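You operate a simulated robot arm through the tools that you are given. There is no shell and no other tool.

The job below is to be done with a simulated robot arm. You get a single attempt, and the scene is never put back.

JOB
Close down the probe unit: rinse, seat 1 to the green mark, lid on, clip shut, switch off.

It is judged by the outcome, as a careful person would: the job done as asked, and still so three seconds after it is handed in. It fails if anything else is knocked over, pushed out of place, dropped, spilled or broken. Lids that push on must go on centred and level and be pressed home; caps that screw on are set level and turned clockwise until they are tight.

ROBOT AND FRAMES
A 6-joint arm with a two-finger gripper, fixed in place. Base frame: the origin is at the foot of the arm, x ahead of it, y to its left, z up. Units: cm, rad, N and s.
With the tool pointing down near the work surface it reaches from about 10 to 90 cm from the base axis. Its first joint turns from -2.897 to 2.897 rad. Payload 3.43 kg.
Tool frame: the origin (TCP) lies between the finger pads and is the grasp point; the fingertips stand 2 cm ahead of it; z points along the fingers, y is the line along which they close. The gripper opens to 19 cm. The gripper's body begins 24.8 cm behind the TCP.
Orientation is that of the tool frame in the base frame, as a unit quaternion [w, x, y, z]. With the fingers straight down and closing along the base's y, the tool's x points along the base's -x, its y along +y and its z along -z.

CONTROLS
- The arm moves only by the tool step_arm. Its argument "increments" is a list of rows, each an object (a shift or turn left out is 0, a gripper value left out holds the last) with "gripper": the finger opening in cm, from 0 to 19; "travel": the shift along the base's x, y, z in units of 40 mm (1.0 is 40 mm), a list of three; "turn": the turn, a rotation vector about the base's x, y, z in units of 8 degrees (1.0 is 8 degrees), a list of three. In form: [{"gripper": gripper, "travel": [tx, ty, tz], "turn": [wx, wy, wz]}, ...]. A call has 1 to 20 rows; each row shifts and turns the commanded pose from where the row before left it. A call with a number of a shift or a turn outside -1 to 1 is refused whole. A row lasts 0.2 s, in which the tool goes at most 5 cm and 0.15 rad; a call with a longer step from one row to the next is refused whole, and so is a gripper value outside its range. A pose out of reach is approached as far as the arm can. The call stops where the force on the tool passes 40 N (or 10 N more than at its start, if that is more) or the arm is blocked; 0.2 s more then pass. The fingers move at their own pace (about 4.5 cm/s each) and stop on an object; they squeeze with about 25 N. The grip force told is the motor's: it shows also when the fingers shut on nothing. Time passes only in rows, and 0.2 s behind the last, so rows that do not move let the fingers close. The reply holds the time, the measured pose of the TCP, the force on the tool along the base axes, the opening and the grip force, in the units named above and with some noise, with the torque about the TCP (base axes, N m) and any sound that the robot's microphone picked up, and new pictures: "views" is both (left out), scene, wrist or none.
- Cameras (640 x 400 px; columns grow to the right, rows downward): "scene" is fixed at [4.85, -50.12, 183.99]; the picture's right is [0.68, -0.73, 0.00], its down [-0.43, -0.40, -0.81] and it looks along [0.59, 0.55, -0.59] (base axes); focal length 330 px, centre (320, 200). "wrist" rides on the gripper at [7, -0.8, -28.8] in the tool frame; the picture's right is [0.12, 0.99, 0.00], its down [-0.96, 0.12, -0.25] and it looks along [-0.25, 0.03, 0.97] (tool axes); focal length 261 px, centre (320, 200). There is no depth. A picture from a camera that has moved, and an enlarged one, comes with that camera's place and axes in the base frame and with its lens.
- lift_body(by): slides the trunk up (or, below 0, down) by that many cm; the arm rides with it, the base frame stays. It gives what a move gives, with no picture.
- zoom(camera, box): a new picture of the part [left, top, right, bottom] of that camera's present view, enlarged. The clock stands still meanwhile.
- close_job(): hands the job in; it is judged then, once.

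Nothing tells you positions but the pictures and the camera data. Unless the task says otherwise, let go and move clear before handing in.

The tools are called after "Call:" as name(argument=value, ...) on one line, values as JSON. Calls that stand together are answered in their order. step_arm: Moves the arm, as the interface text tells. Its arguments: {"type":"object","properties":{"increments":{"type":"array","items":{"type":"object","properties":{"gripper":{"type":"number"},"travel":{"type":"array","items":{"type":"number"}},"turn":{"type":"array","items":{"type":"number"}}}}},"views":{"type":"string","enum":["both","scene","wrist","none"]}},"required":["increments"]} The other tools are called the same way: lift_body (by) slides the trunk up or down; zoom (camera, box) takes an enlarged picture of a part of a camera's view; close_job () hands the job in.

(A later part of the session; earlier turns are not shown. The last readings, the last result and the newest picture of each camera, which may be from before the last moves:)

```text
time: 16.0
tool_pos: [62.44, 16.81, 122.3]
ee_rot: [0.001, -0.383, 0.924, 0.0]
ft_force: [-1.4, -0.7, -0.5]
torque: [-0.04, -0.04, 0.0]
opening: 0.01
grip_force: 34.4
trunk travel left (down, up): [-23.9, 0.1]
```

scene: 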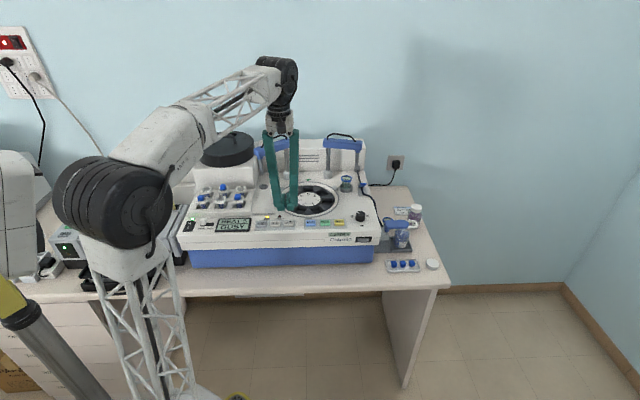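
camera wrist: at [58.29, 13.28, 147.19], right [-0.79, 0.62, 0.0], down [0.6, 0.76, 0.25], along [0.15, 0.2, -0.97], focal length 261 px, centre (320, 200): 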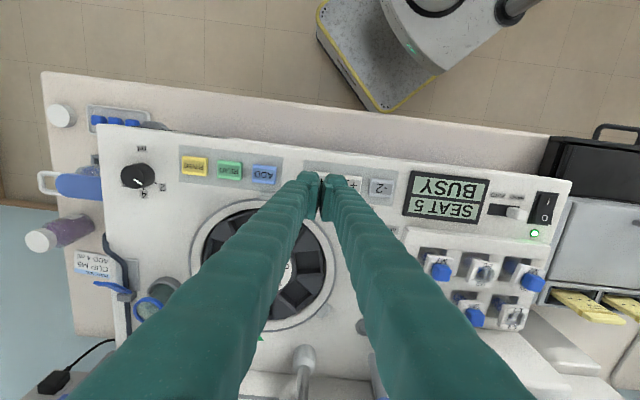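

The trunk is up 3.8 cm for more reach. I'll now turn the tool so its closing direction runs front-to-back of the unit and move to a spot from which the wrist camera sees the lid.

Call:
step_arm(increments=[{"travel": [-0.258, 0.587, 0.35], "turn": [0, 0, -0.9375]}, {"travel": [-0.258, 0.587, 0.35], "turn": [0, 0, -0.9375]}, {"travel": [-0.258, 0.587, 0.35], "turn": [0, 0, -0.9375]}, {"travel": [-0.258, 0.587, 0.35], "turn": [0, 0, -0.9375]}, {"travel": [-0.258, 0.587, 0.35], "turn": [0, 0, -0.9375]}, {"travel": [-0.258, 0.587, 0.3], "turn": [0, 0, -0.9375]}, {"travel": [-0.258, 0.587, 0.3], "turn": [0, 0, -0.9375]}, {"travel": [-0.258, 0.587, 0.3], "turn": [0, 0, -0.9375]}, {"travel": [-0.258, 0.587, 0], "turn": [0, 0, -0.9375]}, {"travel": [-0.258, 0.587, 0], "turn": [0, 0, -0.9375]}, {"travel": [-0.258, 0.587, 0], "turn": [0, 0, -0.9375]}, {"travel": [-0.258, 0.587, 0], "turn": [0, 0, -0.9375]}, {}], views="both")

Call:
zoom(camera="wrist", box=[380, 120, 580, 245])

Call:
zoom(camera="scene", box=[190, 120, 270, 170])

```text
time: 18.8
tool_pos: [50.18, 45.12, 132.84]
ee_rot: [0.0, 0.383, 0.924, -0.001]
ft_force: [-0.2, 0.1, -0.1]
torque: [-0.03, 0.0, -0.02]
opening: 0.02
grip_force: 34.2
trunk travel left (down, up): [-23.9, 0.1]
camera wrist: at [44.43, 49.65, 161.63], right [0.62, 0.79, 0.0], down [0.76, -0.6, 0.25], along [0.2, -0.15, -0.97], focal length 261 px, centre (320, 200)
```

scene: 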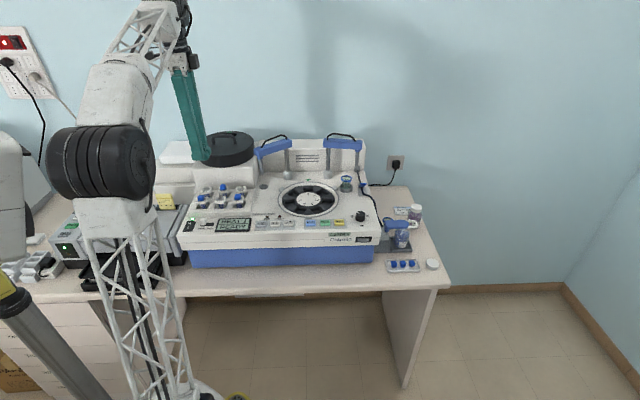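
wrist: 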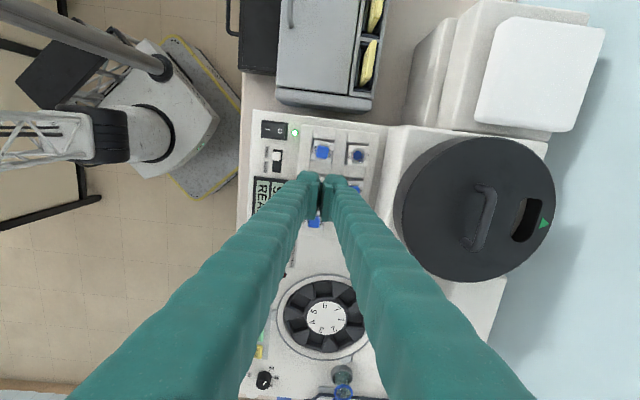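

```text
3.20 times, centred on (480, 182) of wrist
camera zoom: at [44.43, 49.65, 161.63], right [0.62, 0.79, 0.0], down [0.76, -0.6, 0.25], along [0.2, -0.15, -0.97], focal length 834 px, centre (-192, 256)
```

zoom: 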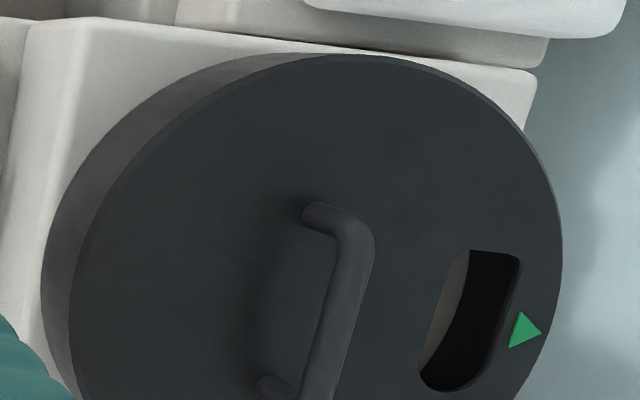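

```text
8.00 times, centred on (230, 145) of scene
camera zoom: at [4.85, -50.12, 183.99], right [0.68, -0.73, 0.0], down [-0.43, -0.4, -0.81], along [0.59, 0.55, -0.59], focal length 2638 px, centre (1040, 640)
```

zoom: 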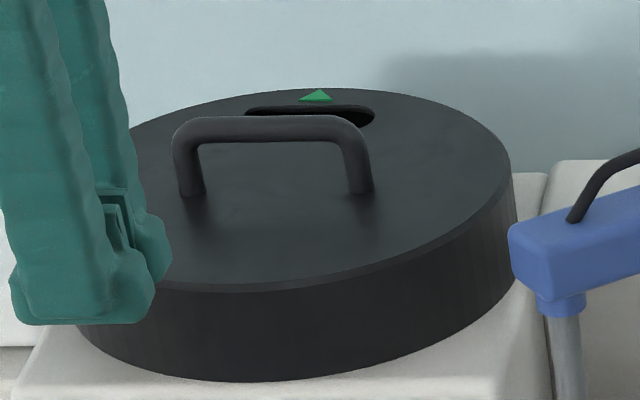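

I have a clear view of the lid: its handle bar runs along the unit's left-right direction, and the slot and green mark are at the back. I'll take a full zoom to measure it.

Call:
zoom(camera="wrist", box=[380, 120, 580, 300])

Call:
zoom(camera="wrist", box=[240, 255, 400, 400])

Call:
zoom(camera="scene", box=[325, 160, 385, 200])

```text
2.22 times, centred on (480, 210) of wrist
camera zoom: at [44.43, 49.65, 161.63], right [0.62, 0.79, 0.0], down [0.76, -0.6, 0.25], along [0.2, -0.15, -0.97], focal length 579 px, centre (-36, 178)
```

zoom: 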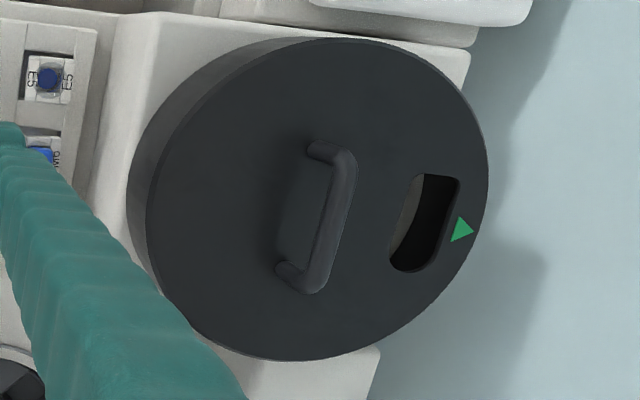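

```text
2.76 times, centred on (320, 328) of wrist
camera zoom: at [44.43, 49.65, 161.63], right [0.62, 0.79, 0.0], down [0.76, -0.6, 0.25], along [0.2, -0.15, -0.97], focal length 719 px, centre (320, -152)
```

zoom: 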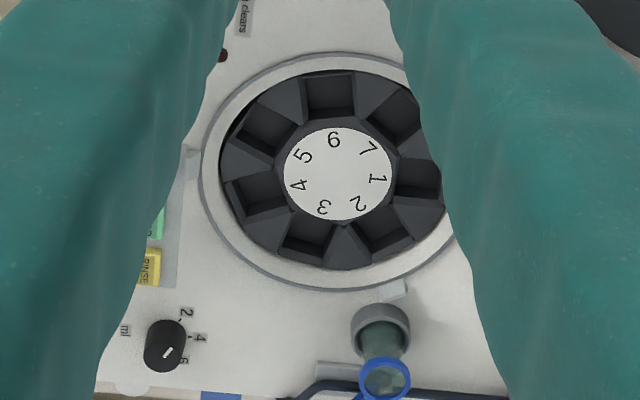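

```text
10.00 times, centred on (355, 180) of scene
camera zoom: at [4.85, -50.12, 183.99], right [0.68, -0.73, 0.0], down [-0.43, -0.4, -0.81], along [0.59, 0.55, -0.59], focal length 3298 px, centre (-30, 400)
```

zoom: 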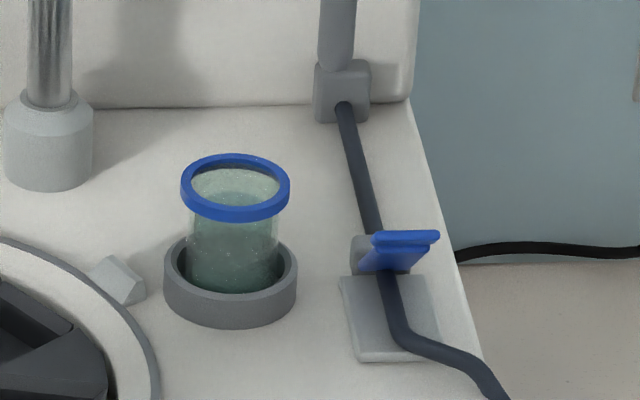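

The lid top is at about (69.3, 61.2, 123) with radius 12. Its handle bar centre is near (68.5, 60.3, 127.3), running along the unit's left-right axis about 1 cm in front of the lid centre, and its mark already points the same way as the unit's. I'll lean the tool 25° outward for reach, open the fingers a little, and move to a pre-grasp view.

Call:
step_arm(increments=[{"gripper": 5, "travel": [0.4, 0.3, 0.05], "turn": [0.5525, -0.5525, 0]}, {"travel": [0.4, 0.3, 0.05], "turn": [0.5525, -0.5525, 0]}, {"travel": [0.4, 0.3, 0.05], "turn": [0.5525, -0.5525, 0]}, {"travel": [0.4, 0.3, 0.05], "turn": [0.5525, -0.5525, 0]}, {"travel": [0.4, 0.35, 0.05]}, {}, {}], views="both")

Call:
zoom(camera="scene", box=[190, 110, 270, 160])

Call:
zoom(camera="wrist", box=[240, 100, 480, 250])

```text
time: 20.4
tool_pos: [57.97, 51.42, 133.78]
ee_rot: [0.084, 0.373, 0.902, 0.199]
ft_force: [-0.4, 0.3, 0.6]
torque: [-0.04, -0.02, 0.02]
opening: 4.99
grip_force: 0.1
trunk travel left (down, up): [-23.9, 0.1]
camera wrist: at [43.88, 47.32, 159.55], right [0.55, 0.72, 0.42], down [0.68, -0.68, 0.28], along [0.48, 0.13, -0.87], focal length 261 px, centre (320, 200)
```

scene: 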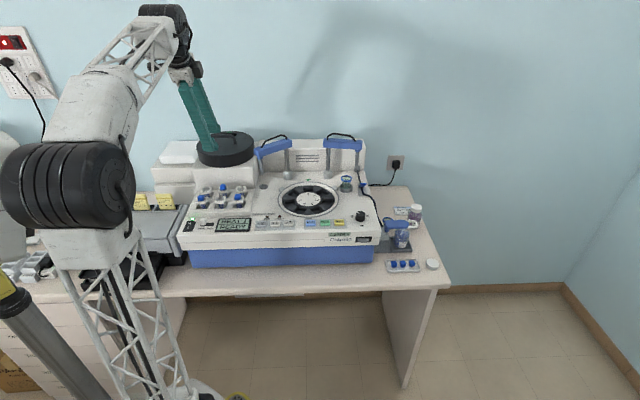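
wrist: 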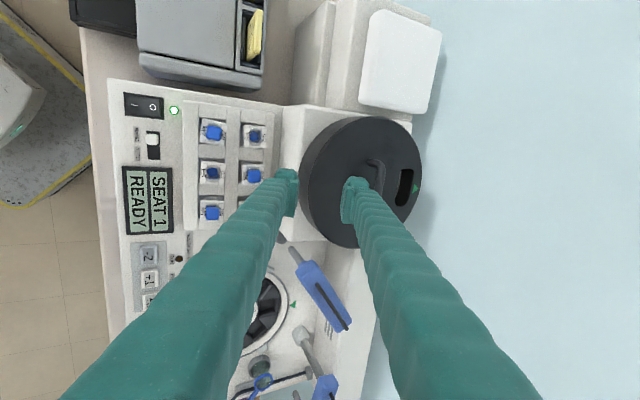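

```text
8.00 times, centred on (230, 135) of scene
camera zoom: at [4.85, -50.12, 183.99], right [0.68, -0.73, 0.0], down [-0.43, -0.4, -0.81], along [0.59, 0.55, -0.59], focal length 2638 px, centre (1040, 720)
```

zoom: 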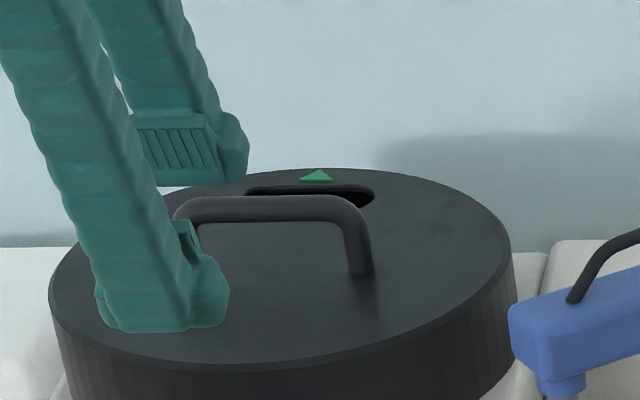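

```text
2.67 times, centred on (360, 175) of wrist
camera zoom: at [43.88, 47.32, 159.55], right [0.55, 0.72, 0.42], down [0.68, -0.68, 0.28], along [0.48, 0.13, -0.87], focal length 695 px, centre (213, 267)
```

zoom: 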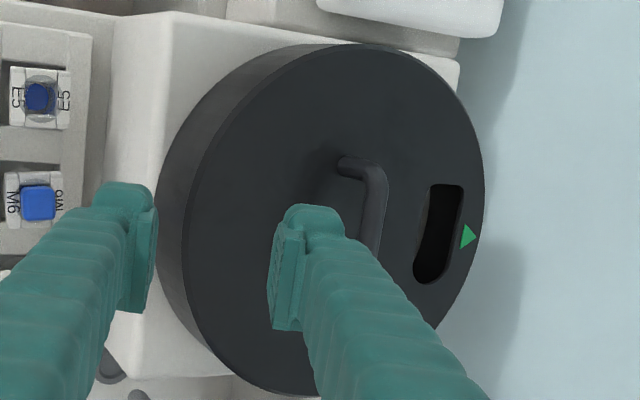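

The scene picture shows the handle centred sideways on the lid and the fingers short of it by about 14 cm outward. I'll move to a pre-grasp about 5 cm back from the bar along the tool axis and check again.

Call:
step_arm(increments=[{"travel": [0.545, 0.469, -0.05]}, {"travel": [0.545, 0.469, -0.05]}, {"travel": [0.545, 0.469, -0.1]}, {"travel": [0.545, 0.469, -0.15]}, {}, {}], views="both")

Call:
zoom(camera="scene", box=[190, 110, 270, 160])

Call:
zoom(camera="wrist", box=[220, 120, 420, 245])

```text
time: 21.8
tool_pos: [66.74, 58.86, 132.64]
ee_rot: [0.083, 0.373, 0.902, 0.2]
ft_force: [-0.3, 0.1, 0.8]
torque: [0.01, 0.0, -0.01]
opening: 4.99
grip_force: 0.2
trunk travel left (down, up): [-23.9, 0.1]
camera wrist: at [52.61, 54.75, 158.32], right [0.55, 0.72, 0.42], down [0.68, -0.68, 0.27], along [0.48, 0.13, -0.87], focal length 261 px, centre (320, 200)
```

scene: 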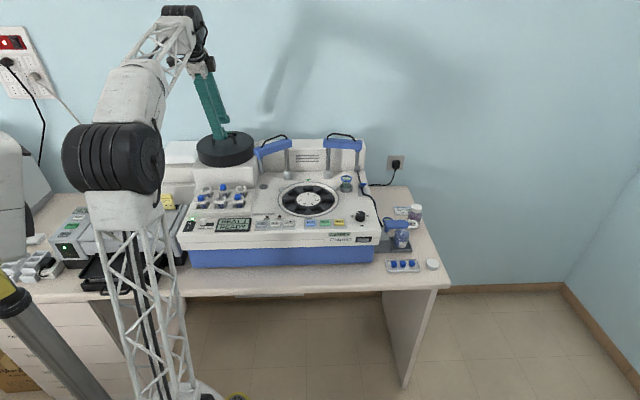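
wrist: 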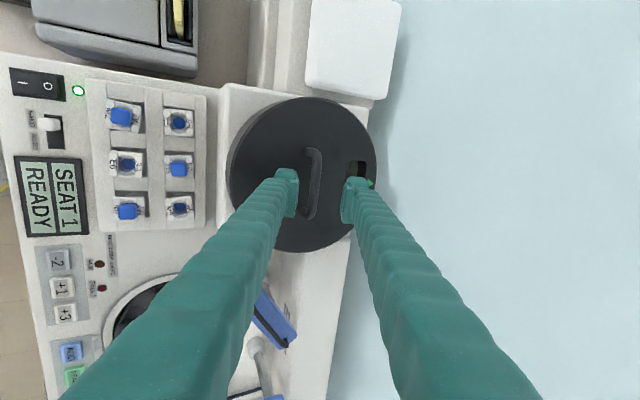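

```text
8.00 times, centred on (230, 135) of scene
camera zoom: at [4.85, -50.12, 183.99], right [0.68, -0.73, 0.0], down [-0.43, -0.4, -0.81], along [0.59, 0.55, -0.59], focal length 2638 px, centre (1040, 720)
```

zoom: 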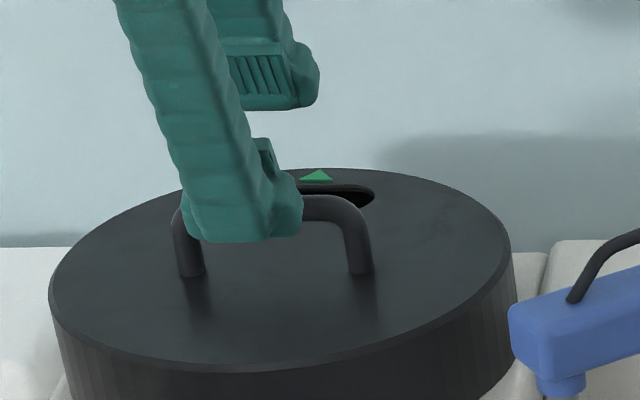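

```text
3.20 times, centred on (320, 182) of wrist
camera zoom: at [52.61, 54.75, 158.32], right [0.55, 0.72, 0.42], down [0.68, -0.68, 0.27], along [0.48, 0.13, -0.87], focal length 834 px, centre (320, 256)
```

zoom: 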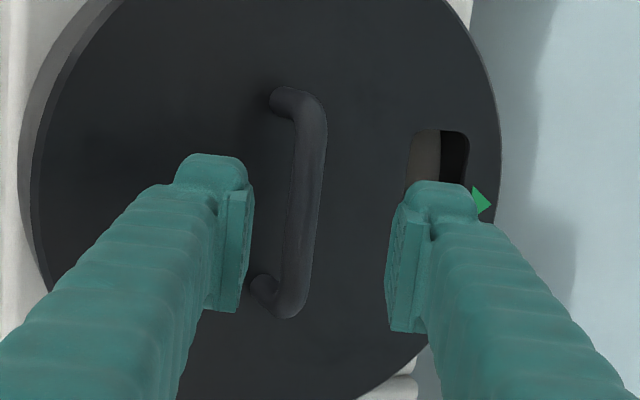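

The bar sits between the open fingers, offset about 0.7 cm towards the inner finger and 0.4 cm sideways. I'll correct that and advance 4 cm along the tool axis, then look again.

Call:
step_arm(increments=[{"gripper": 4, "travel": [-0.175, -0.035, -0.07]}, {"travel": [0.15, 0.148, -0.453]}, {"travel": [0.15, 0.148, -0.453]}, {}, {}], views="none")

Call:
zoom(camera="scene", box=[190, 110, 270, 160])

Call:
zoom(camera="wrist", box=[220, 120, 420, 245])

```text
time: 23.0
tool_pos: [67.35, 59.93, 128.49]
ee_rot: [0.084, 0.374, 0.902, 0.199]
ft_force: [0.3, 0.2, 0.0]
torque: [0.0, -0.03, 0.02]
opening: 4.01
grip_force: 0.1
trunk travel left (down, up): [-23.9, 0.1]
```

```text
8.00 times, centred on (230, 135) of scene
camera zoom: at [4.85, -50.12, 183.99], right [0.68, -0.73, 0.0], down [-0.43, -0.4, -0.81], along [0.59, 0.55, -0.59], focal length 2638 px, centre (1040, 720)
```

zoom: 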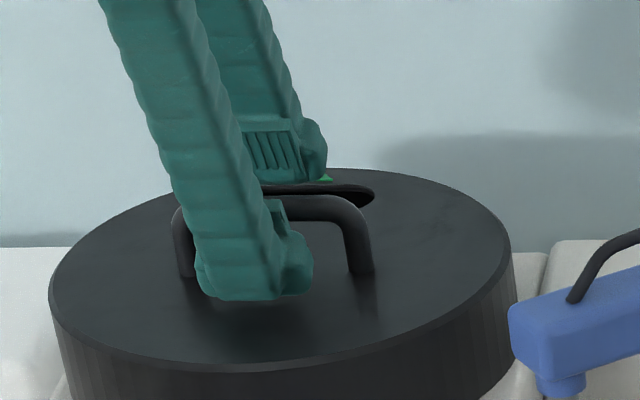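

```text
3.20 times, centred on (320, 182) of wrist
camera zoom: at [53.13, 55.85, 154.33], right [0.55, 0.72, 0.42], down [0.68, -0.68, 0.28], along [0.48, 0.13, -0.87], focal length 834 px, centre (320, 256)
```

zoom: 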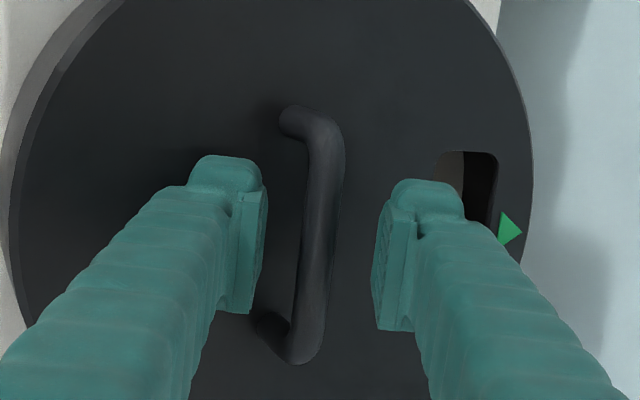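

The bar is now centred between the pads and just ahead of the TCP. I'll advance 0.7 cm more, watching the force, and close on the bar.

Call:
step_arm(increments=[{"travel": [0.04, 0.038, -0.11]}, {"travel": [0.02, 0.02, -0.055]}, {}], views="none")

Call:
zoom(camera="scene", box=[205, 125, 245, 150])

Call:
zoom(camera="wrist", box=[256, 140, 384, 220])

```text
time: 23.8
tool_pos: [67.42, 60.08, 127.93]
ee_rot: [0.083, 0.374, 0.902, 0.2]
ft_force: [-1.4, -2.1, 6.5]
torque: [-0.1, 0.13, -0.01]
opening: 4.0
grip_force: 0.0
trunk travel left (down, up): [-23.9, 0.1]
```

```text
16.00 times, centred on (225, 138) of scene
camera zoom: at [4.85, -50.12, 183.99], right [0.68, -0.73, 0.0], down [-0.43, -0.4, -0.81], along [0.59, 0.55, -0.59], focal length 5276 px, centre (1840, 1200)
```

zoom: 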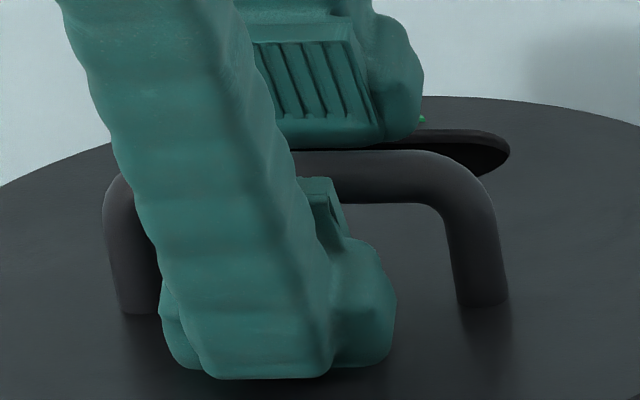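

```text
5.00 times, centred on (320, 180) of wrist
camera zoom: at [53.34, 55.95, 153.72], right [0.55, 0.72, 0.42], down [0.68, -0.68, 0.27], along [0.48, 0.13, -0.86], focal length 1303 px, centre (320, 300)
```

zoom: 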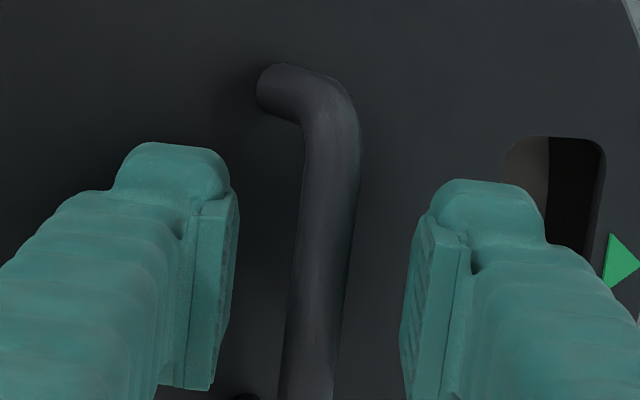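

The inner fingertip just touched the lid top (6.5 N), so the lid top is at about z = 124 and the bar is level with the TCP. I'll back off 0.3 cm and close on the bar.

Call:
step_arm(increments=[{"travel": [0, 0, 0.075]}, {"gripper": 0}, {}, {}, {}, {}], views="none")

Call:
zoom(camera="scene", box=[190, 110, 270, 160])

Call:
zoom(camera="wrist", box=[220, 100, 420, 225])

```text
time: 25.2
tool_pos: [67.63, 60.09, 128.07]
ee_rot: [0.084, 0.374, 0.902, 0.199]
ft_force: [0.6, -1.2, 0.6]
torque: [-0.02, 0.01, -0.01]
opening: 1.01
grip_force: 25.2
trunk travel left (down, up): [-23.9, 0.1]
```

```text
8.00 times, centred on (230, 135) of scene
camera zoom: at [4.85, -50.12, 183.99], right [0.68, -0.73, 0.0], down [-0.43, -0.4, -0.81], along [0.59, 0.55, -0.59], focal length 2638 px, centre (1040, 720)
```

zoom: 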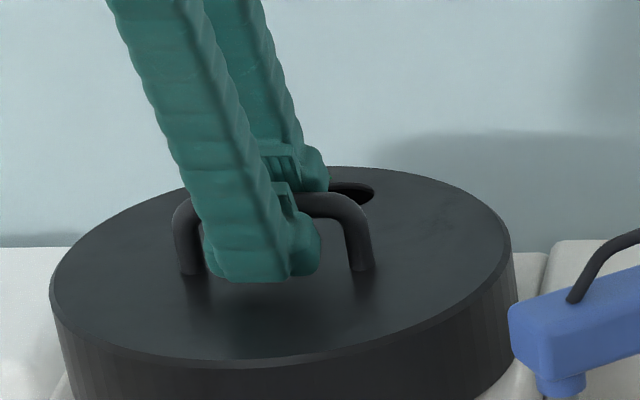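

```text
3.20 times, centred on (320, 162) of wrist
camera zoom: at [53.4, 55.96, 153.95], right [0.55, 0.72, 0.42], down [0.68, -0.68, 0.27], along [0.48, 0.13, -0.87], focal length 834 px, centre (320, 320)
```

zoom: 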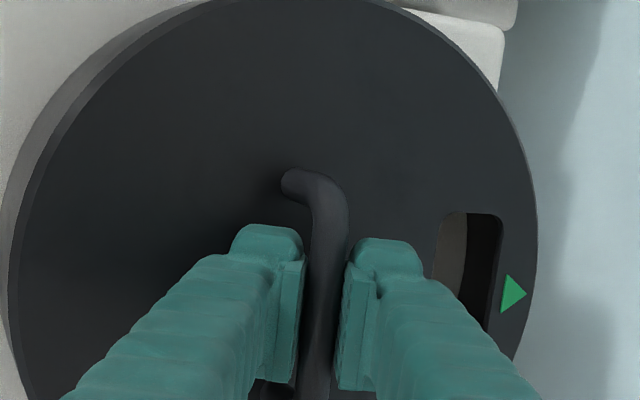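

The fingers hold the bar (opening 1.0 cm, 25 N). I'll lift 1.5 cm and check that the lid hangs level.

Call:
step_arm(increments=[{"travel": [0, 0, 0.12]}, {"travel": [0, 0, 0.13]}, {"travel": [0, 0, 0.13]}, {}, {}], views="both")

Call:
zoom(camera="scene", box=[180, 110, 276, 170])

```text
time: 26.4
tool_pos: [67.54, 60.04, 129.55]
ee_rot: [0.084, 0.374, 0.902, 0.2]
ft_force: [0.7, -0.3, -2.5]
torque: [-0.02, 0.03, 0.04]
opening: 0.97
grip_force: 24.9
trunk travel left (down, up): [-23.9, 0.1]
camera wrist: at [53.39, 55.96, 155.4], right [0.55, 0.72, 0.42], down [0.68, -0.68, 0.27], along [0.48, 0.13, -0.87], focal length 261 px, centre (320, 200)
```

scene: 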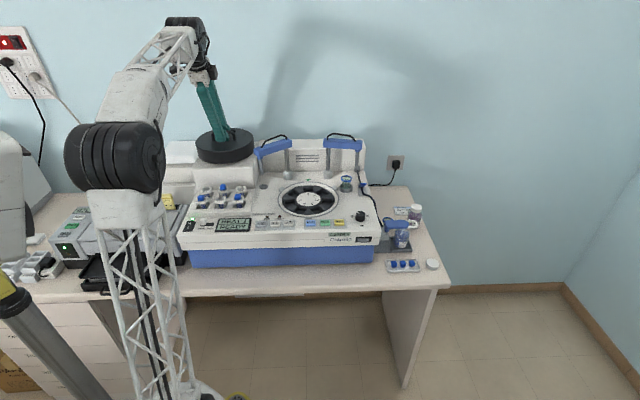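
wrist: 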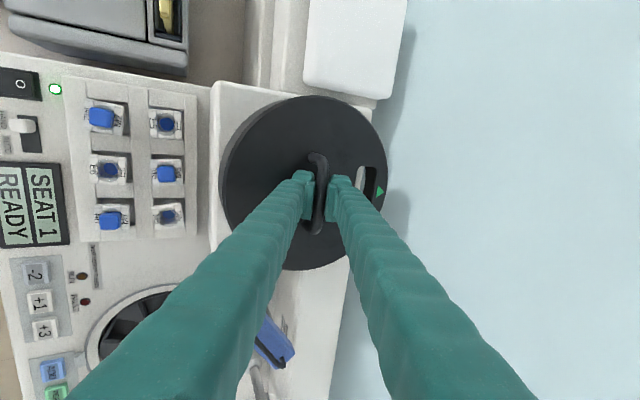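

```text
6.67 times, centred on (228, 140) of scene
camera zoom: at [4.85, -50.12, 183.99], right [0.68, -0.73, 0.0], down [-0.43, -0.4, -0.81], along [0.59, 0.55, -0.59], focal length 2198 px, centre (933, 600)
```

zoom: 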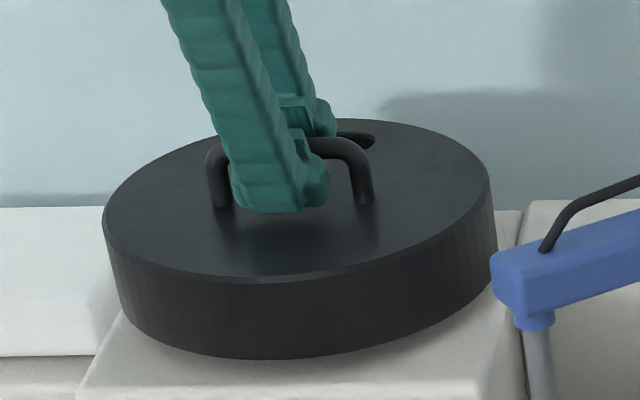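

The lid is up about 1.5 cm, hanging level, and weighs about 3 N. I'll carry it away from the left blue arm, towards the base and round over the front, before coming in over the rotor.

Call:
step_arm(increments=[{"travel": [-0.4, 0, 0.15]}, {"travel": [-0.5, 0, 0.15]}, {"travel": [-0.5, -0.1, 0.15]}, {"travel": [-0.5, -0.2, 0.1]}, {"travel": [-0.5, -0.3, 0.05]}, {"travel": [-0.5, -0.4, 0]}, {"travel": [-0.4, -0.6, 0]}, {"travel": [-0.3, -0.6, 0]}, {"travel": [-0.15, -0.65, 0]}, {"travel": [0, -0.65, 0]}, {"travel": [0, -0.65, 0]}, {}], views="both")

```text
time: 29.0
tool_pos: [52.35, 43.37, 132.23]
ee_rot: [0.084, 0.373, 0.902, 0.199]
ft_force: [0.5, 0.1, -1.3]
torque: [0.01, -0.02, 0.01]
opening: 1.02
grip_force: 25.7
trunk travel left (down, up): [-23.9, 0.1]
camera wrist: at [38.35, 39.28, 157.92], right [0.55, 0.72, 0.42], down [0.68, -0.68, 0.27], along [0.48, 0.13, -0.87], focal length 261 px, centre (320, 200)
```

scene: 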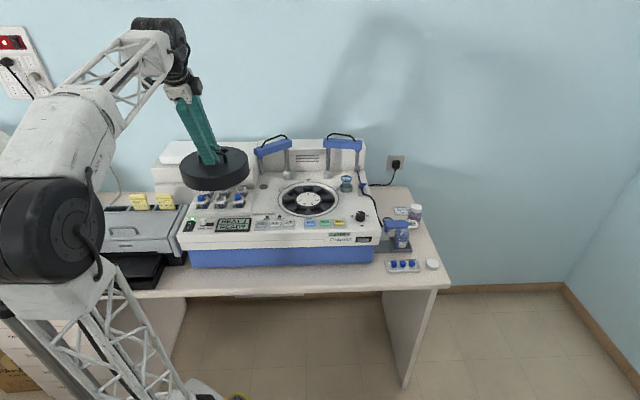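
wrist: 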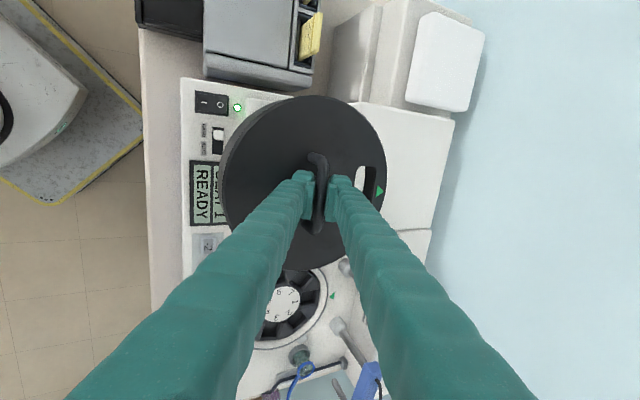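

The lid is clear of the arms. I'll carry on round and come in over the rotor with the lid still well above it.

Call:
step_arm(increments=[{"travel": [0.36, -0.725, 0]}, {"travel": [0.36, -0.725, 0]}, {"travel": [0.36, -0.725, 0]}, {"travel": [0.36, -0.725, 0]}, {"travel": [0.36, -0.725, 0]}, {"travel": [0.36, -0.725, 0]}, {"travel": [0.6, -0.07, -0.2]}, {"travel": [0.6, -0.07, -0.2]}, {"travel": [0.6, -0.07, -0.2]}, {"travel": [0.6, -0.07, -0.2]}, {"travel": [0.6, -0.07, -0.2]}, {"travel": [0.6, -0.07, -0.2]}, {"travel": [0.5, -0.07, -0.2]}, {}, {}], views="both")

Call:
zoom(camera="scene", box=[250, 130, 410, 230])

Call:
zoom(camera="wrist", box=[200, 80, 440, 290])

```text
time: 32.2
tool_pos: [77.53, 24.12, 126.4]
ee_rot: [0.084, 0.373, 0.902, 0.199]
ft_force: [0.1, 0.5, -1.8]
torque: [-0.03, 0.01, -0.01]
opening: 0.95
grip_force: 24.8
trunk travel left (down, up): [-23.9, 0.1]
camera wrist: at [63.48, 20.11, 152.19], right [0.55, 0.72, 0.42], down [0.68, -0.68, 0.27], along [0.48, 0.13, -0.87], focal length 261 px, centre (320, 200)
```

scene: 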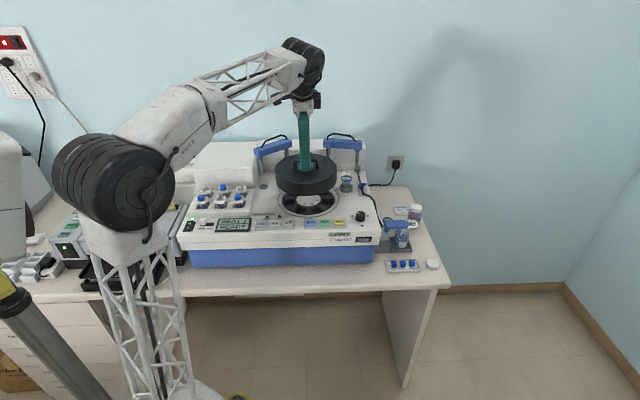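
wrist: 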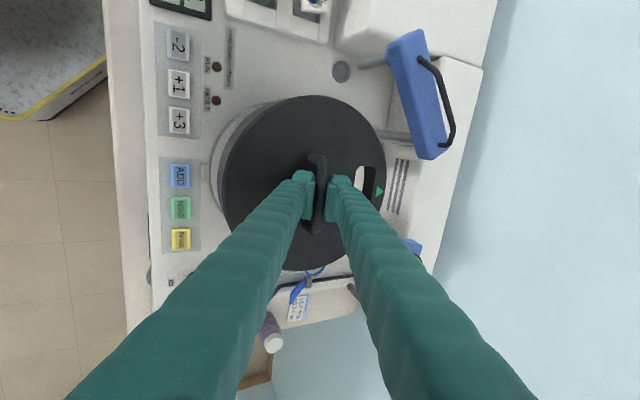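

```text
4.00 times, centred on (330, 180) of scene
camera zoom: at [4.85, -50.12, 183.99], right [0.68, -0.73, 0.0], down [-0.43, -0.4, -0.81], along [0.59, 0.55, -0.59], focal length 1319 px, centre (280, 280)
```

zoom: 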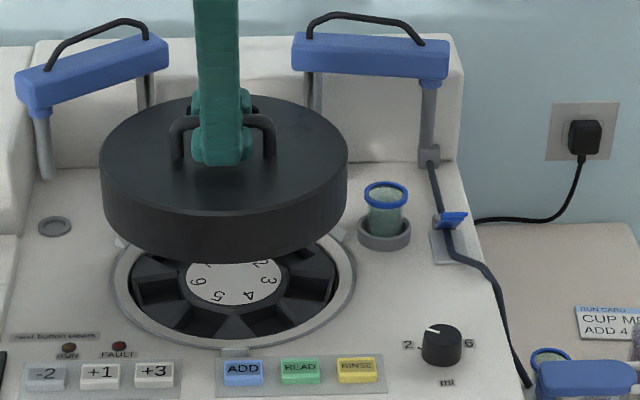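

```text
1.90 times, centred on (320, 185) of wrist
camera zoom: at [63.48, 20.11, 152.19], right [0.55, 0.72, 0.42], down [0.68, -0.68, 0.27], along [0.48, 0.13, -0.87], focal length 496 px, centre (320, 229)
```

zoom: 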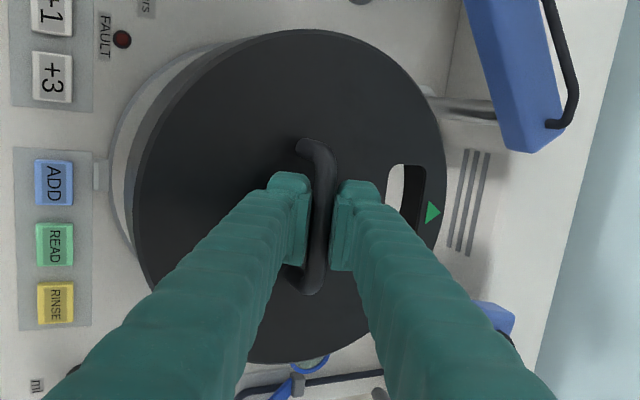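

The lid is over the rotor, about 9 cm above it and about 0.5 cm too far to the unit's left. I'll correct that and lower it 6 cm, then measure again.

Call:
step_arm(increments=[{"travel": [0.088, -0.088, 0]}, {"travel": [0, 0, -0.3]}, {"travel": [0, 0, -0.4]}, {"travel": [0, 0, -0.4]}, {"travel": [0, 0, -0.4]}, {}, {}], views="both")

Call:
zoom(camera="scene", box=[260, 150, 356, 210])

Call:
zoom(camera="wrist", box=[200, 80, 400, 205])

Call:
zoom(camera="wrist", box=[200, 180, 440, 330])

```text
time: 33.8
tool_pos: [78.01, 23.93, 120.46]
ee_rot: [0.084, 0.374, 0.902, 0.199]
ft_force: [0.3, 0.5, -3.7]
torque: [0.02, 0.0, 0.01]
opening: 0.95
grip_force: 25.0
trunk travel left (down, up): [-23.9, 0.1]
camera wrist: at [63.82, 19.81, 146.28], right [0.55, 0.72, 0.42], down [0.68, -0.68, 0.27], along [0.48, 0.13, -0.87], focal length 261 px, centre (320, 200)
```

scene: 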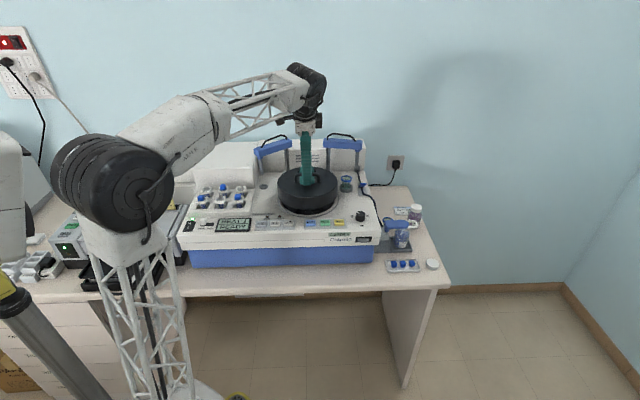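
wrist: 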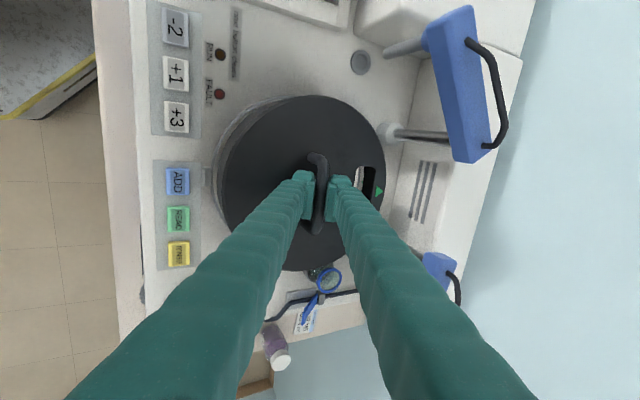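

```text
6.67 times, centred on (308, 180) of scene
camera zoom: at [4.85, -50.12, 183.99], right [0.68, -0.73, 0.0], down [-0.43, -0.4, -0.81], along [0.59, 0.55, -0.59], focal length 2198 px, centre (400, 333)
```

zoom: 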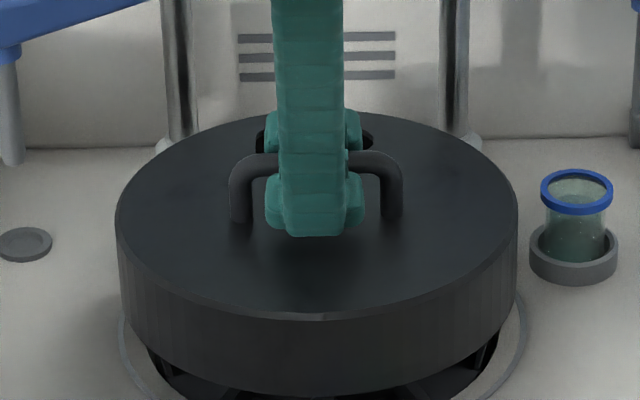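

```text
3.20 times, centred on (300, 142) of wrist
camera zoom: at [63.82, 19.81, 146.28], right [0.55, 0.72, 0.42], down [0.68, -0.68, 0.27], along [0.48, 0.13, -0.87], focal length 834 px, centre (384, 384)
```

zoom: 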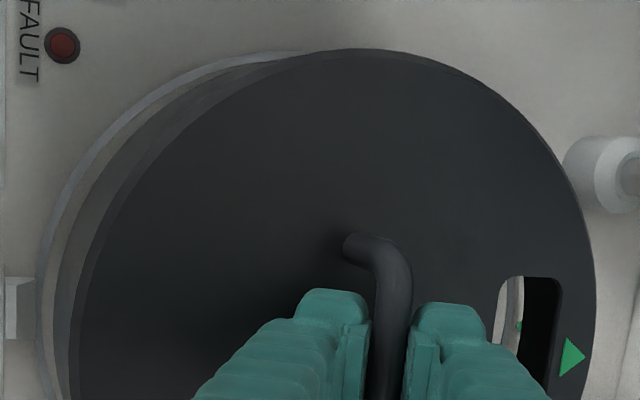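

```text
2.67 times, centred on (320, 255) of wrist
camera zoom: at [63.82, 19.81, 146.28], right [0.55, 0.72, 0.42], down [0.68, -0.68, 0.27], along [0.48, 0.13, -0.87], focal length 695 px, centre (320, 53)
```

zoom: 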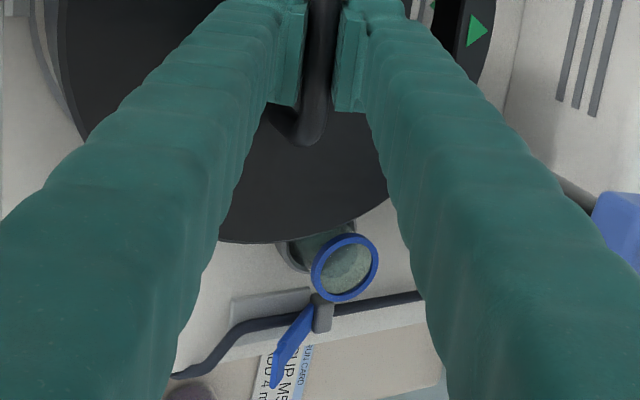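

The lid is close above the ring now. I'll look at the front edge from the scene camera to judge the remaining gap and front-to-back centring.

Call:
zoom(camera="scene", box=[264, 180, 352, 235])

Call:
zoom(camera="wrist", box=[200, 120, 264, 160])

Call:
zoom(camera="wrist", box=[340, 80, 404, 120])

```text
7.27 times, centred on (308, 208) of scene
camera zoom: at [4.85, -50.12, 183.99], right [0.68, -0.73, 0.0], down [-0.43, -0.4, -0.81], along [0.59, 0.55, -0.59], focal length 2398 px, centre (407, 146)
```

zoom: 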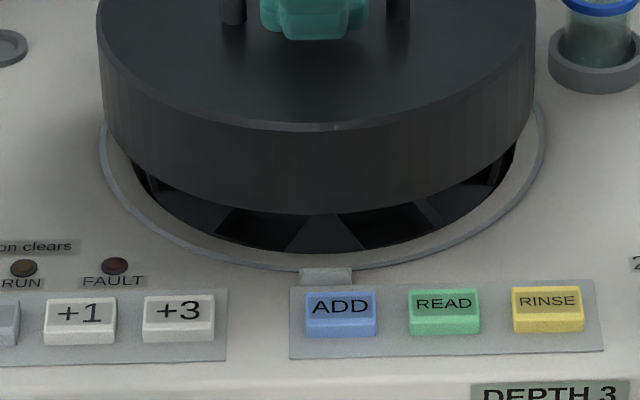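

```text
10.00 times, centred on (232, 140) of wrist
camera zoom: at [63.82, 19.81, 146.28], right [0.55, 0.72, 0.42], down [0.68, -0.68, 0.27], along [0.48, 0.13, -0.87], focal length 2606 px, centre (1200, 800)
```

zoom: 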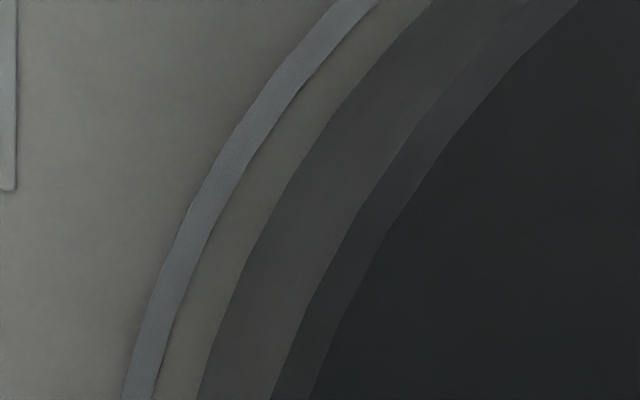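

```text
10.00 times, centred on (372, 100) of wrist
camera zoom: at [63.82, 19.81, 146.28], right [0.55, 0.72, 0.42], down [0.68, -0.68, 0.27], along [0.48, 0.13, -0.87], focal length 2606 px, centre (-200, 1200)
```

zoom: 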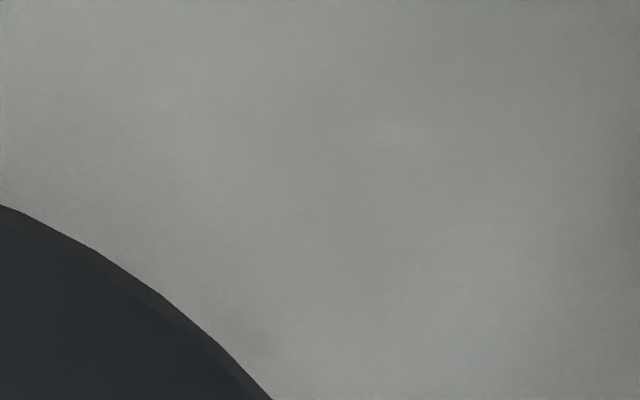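

The lid's radius looks like about 11.4 cm against a ring border of 12.0 cm, so I need it centred by eye. I'll measure the front gap along the centreline.

Call:
zoom(camera="wrist", box=[190, 160, 254, 200])

Call:
zoom(camera="wrist", box=[350, 160, 414, 200])

Call:
zoom(camera="scene", box=[268, 180, 300, 200])

Call:
zoom(camera="scene", box=[318, 180, 350, 200])

```text
10.00 times, centred on (222, 180) of wrist
camera zoom: at [63.82, 19.81, 146.28], right [0.55, 0.72, 0.42], down [0.68, -0.68, 0.27], along [0.48, 0.13, -0.87], focal length 2606 px, centre (1300, 400)
```

zoom: 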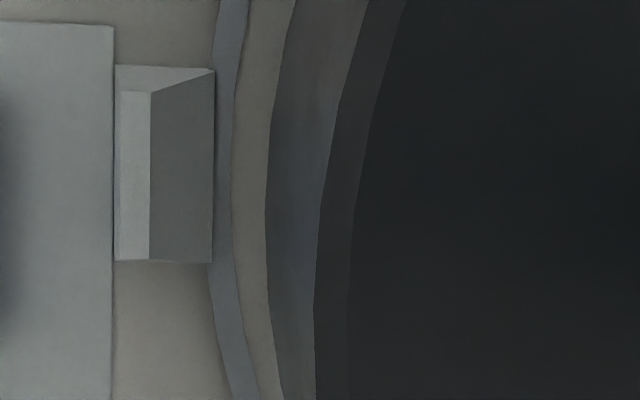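

```text
10.00 times, centred on (382, 180) of wrist
camera zoom: at [63.82, 19.81, 146.28], right [0.55, 0.72, 0.42], down [0.68, -0.68, 0.27], along [0.48, 0.13, -0.87], focal length 2606 px, centre (-300, 400)
```

zoom: 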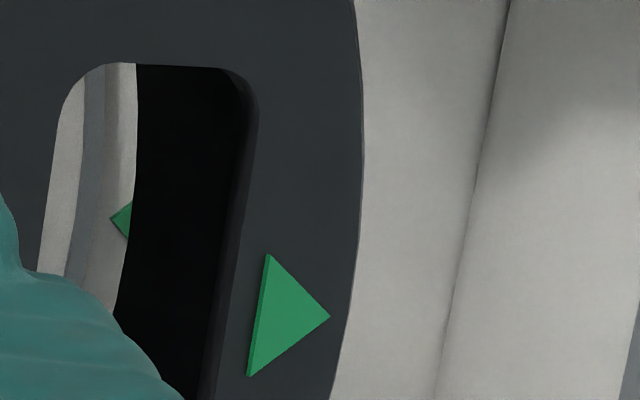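

```text
16.00 times, centred on (284, 190) of scene
camera zoom: at [4.85, -50.12, 183.99], right [0.68, -0.73, 0.0], down [-0.43, -0.4, -0.81], along [0.59, 0.55, -0.59], focal length 5276 px, centre (896, 360)
```

zoom: 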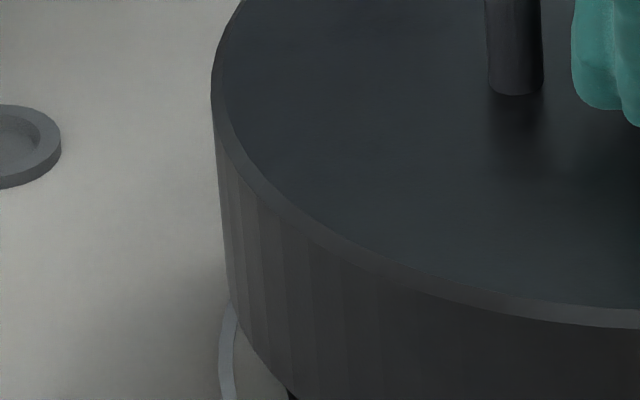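

```text
16.00 times, centred on (334, 190) of scene
camera zoom: at [4.85, -50.12, 183.99], right [0.68, -0.73, 0.0], down [-0.43, -0.4, -0.81], along [0.59, 0.55, -0.59], focal length 5276 px, centre (96, 360)
```

zoom: 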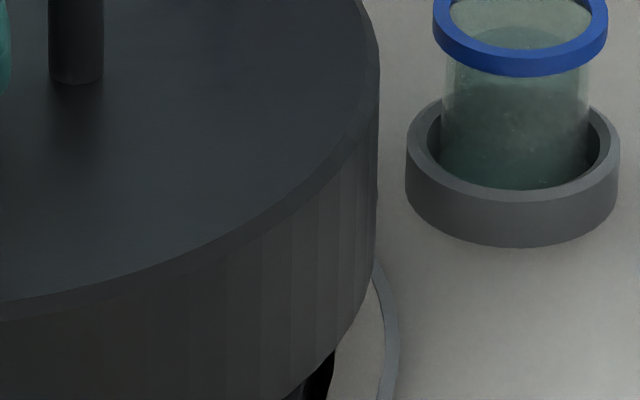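

Both cameras now agree: the lid is centred front-to-back and needs about 0.2 cm to the unit's right, and its mark lines up with the unit's mark. I'll shift and lower gently.

Call:
step_arm(increments=[{"travel": [0.034, -0.034, 0]}, {"travel": [0, 0, -0.1]}, {"travel": [0, 0, -0.1]}, {"travel": [0, 0, -0.1]}, {"travel": [0, 0, -0.1]}, {}, {}], views="none")

Call:
zoom(camera="scene", box=[264, 180, 352, 235])

Call:
zoom(camera="wrist", box=[190, 160, 254, 200])

Call:
zoom(camera="wrist", box=[350, 160, 414, 200])

```text
time: 35.4
tool_pos: [78.06, 23.64, 118.84]
ee_rot: [0.083, 0.373, 0.902, 0.2]
ft_force: [0.3, -0.4, -1.7]
torque: [-0.02, 0.04, 0.0]
opening: 0.91
grip_force: 25.2
trunk travel left (down, up): [-23.9, 0.1]
```

```text
7.27 times, centred on (308, 208) of scene
camera zoom: at [4.85, -50.12, 183.99], right [0.68, -0.73, 0.0], down [-0.43, -0.4, -0.81], along [0.59, 0.55, -0.59], focal length 2398 px, centre (407, 146)
```

zoom: 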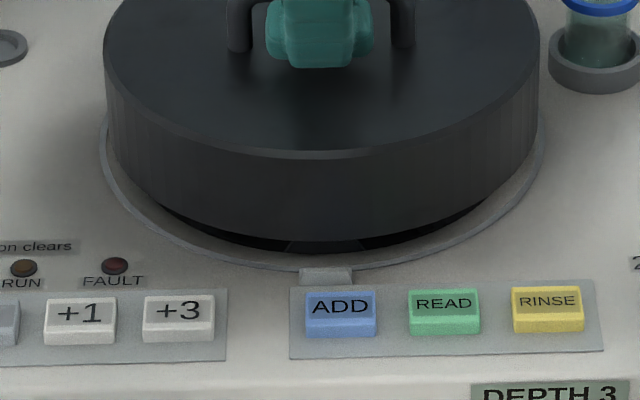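

```text
10.00 times, centred on (222, 180) of wrist
camera zoom: at [63.92, 19.57, 144.65], right [0.55, 0.72, 0.42], down [0.68, -0.68, 0.27], along [0.48, 0.13, -0.87], focal length 2606 px, centre (1300, 400)
```

zoom: 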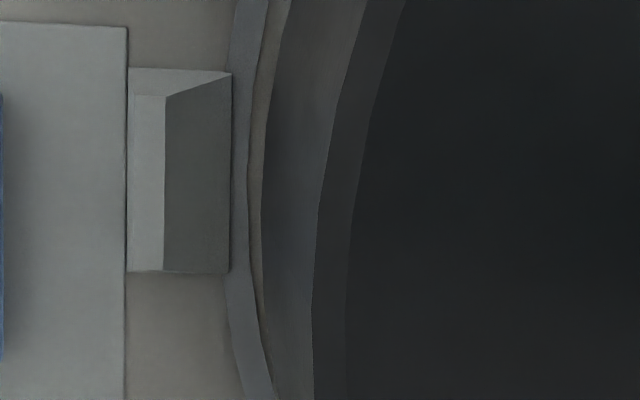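

```text
10.00 times, centred on (382, 180) of wrist
camera zoom: at [63.92, 19.57, 144.65], right [0.55, 0.72, 0.42], down [0.68, -0.68, 0.27], along [0.48, 0.13, -0.87], focal length 2606 px, centre (-300, 400)
```

zoom: 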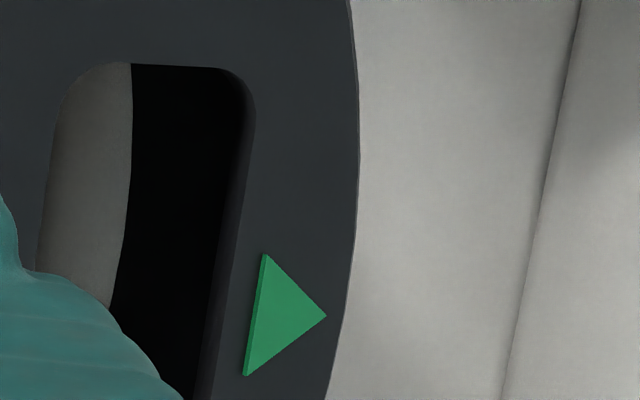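

The lid is nearly down and laterally centred. I'll keep lowering in small steps until it makes contact.

Call:
step_arm(increments=[{"travel": [0, 0, -0.05]}, {"travel": [0, 0, -0.05]}, {"travel": [0, 0, -0.05]}, {}], views="none")

Call:
zoom(camera="scene", box=[264, 180, 352, 235])

Call:
zoom(camera="wrist", box=[190, 160, 254, 200])

```text
time: 36.4
tool_pos: [78.03, 23.73, 118.26]
ee_rot: [0.084, 0.373, 0.902, 0.199]
ft_force: [-0.5, -0.4, -1.7]
torque: [-0.02, 0.01, -0.01]
opening: 0.96
grip_force: 25.1
trunk travel left (down, up): [-23.9, 0.1]
```

```text
7.27 times, centred on (308, 208) of scene
camera zoom: at [4.85, -50.12, 183.99], right [0.68, -0.73, 0.0], down [-0.43, -0.4, -0.81], along [0.59, 0.55, -0.59], focal length 2398 px, centre (407, 146)
```

zoom: 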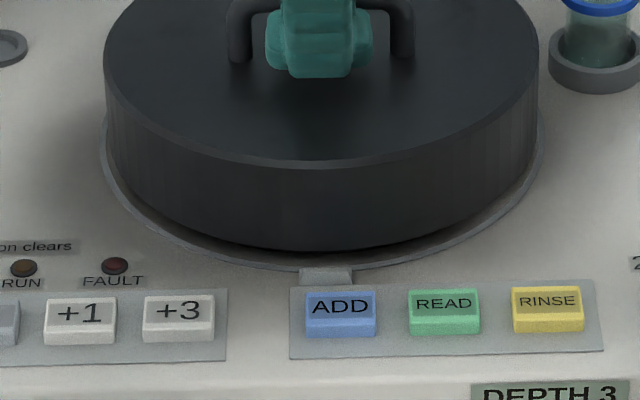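

```text
10.00 times, centred on (222, 180) of wrist
camera zoom: at [63.87, 19.56, 144.05], right [0.55, 0.72, 0.42], down [0.68, -0.68, 0.27], along [0.48, 0.13, -0.87], focal length 2606 px, centre (1300, 400)
```

zoom: 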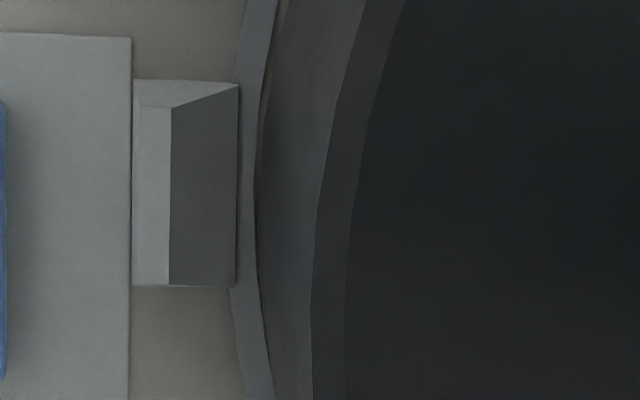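

Call:
step_arm(increments=[{"travel": [0, 0, -0.05]}, {"travel": [0, 0, -0.05]}, {"travel": [0, 0, -0.05]}, {}], views="none")

Call:
zoom(camera="scene", box=[264, 180, 352, 235])

Call:
zoom(camera="wrist", box=[190, 160, 254, 200])

```text
time: 37.4
tool_pos: [77.89, 23.64, 117.66]
ee_rot: [0.084, 0.374, 0.902, 0.2]
ft_force: [-0.4, -0.2, -1.5]
torque: [-0.01, -0.04, -0.05]
opening: 0.91
grip_force: 24.9
trunk travel left (down, up): [-23.9, 0.1]
```

```text
7.27 times, centred on (308, 208) of scene
camera zoom: at [4.85, -50.12, 183.99], right [0.68, -0.73, 0.0], down [-0.43, -0.4, -0.81], along [0.59, 0.55, -0.59], focal length 2398 px, centre (407, 146)
```

zoom: 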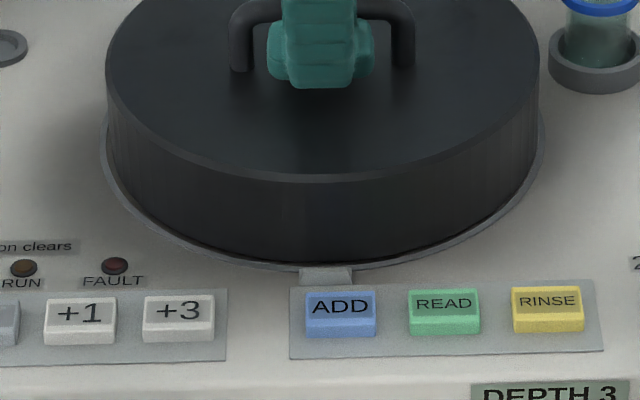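

```text
10.00 times, centred on (222, 180) of wrist
camera zoom: at [63.9, 19.52, 143.42], right [0.55, 0.72, 0.42], down [0.68, -0.68, 0.27], along [0.48, 0.13, -0.87], focal length 2606 px, centre (1300, 400)
```

zoom: 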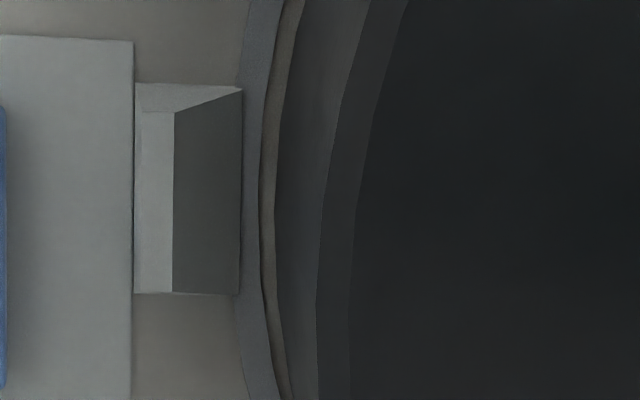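

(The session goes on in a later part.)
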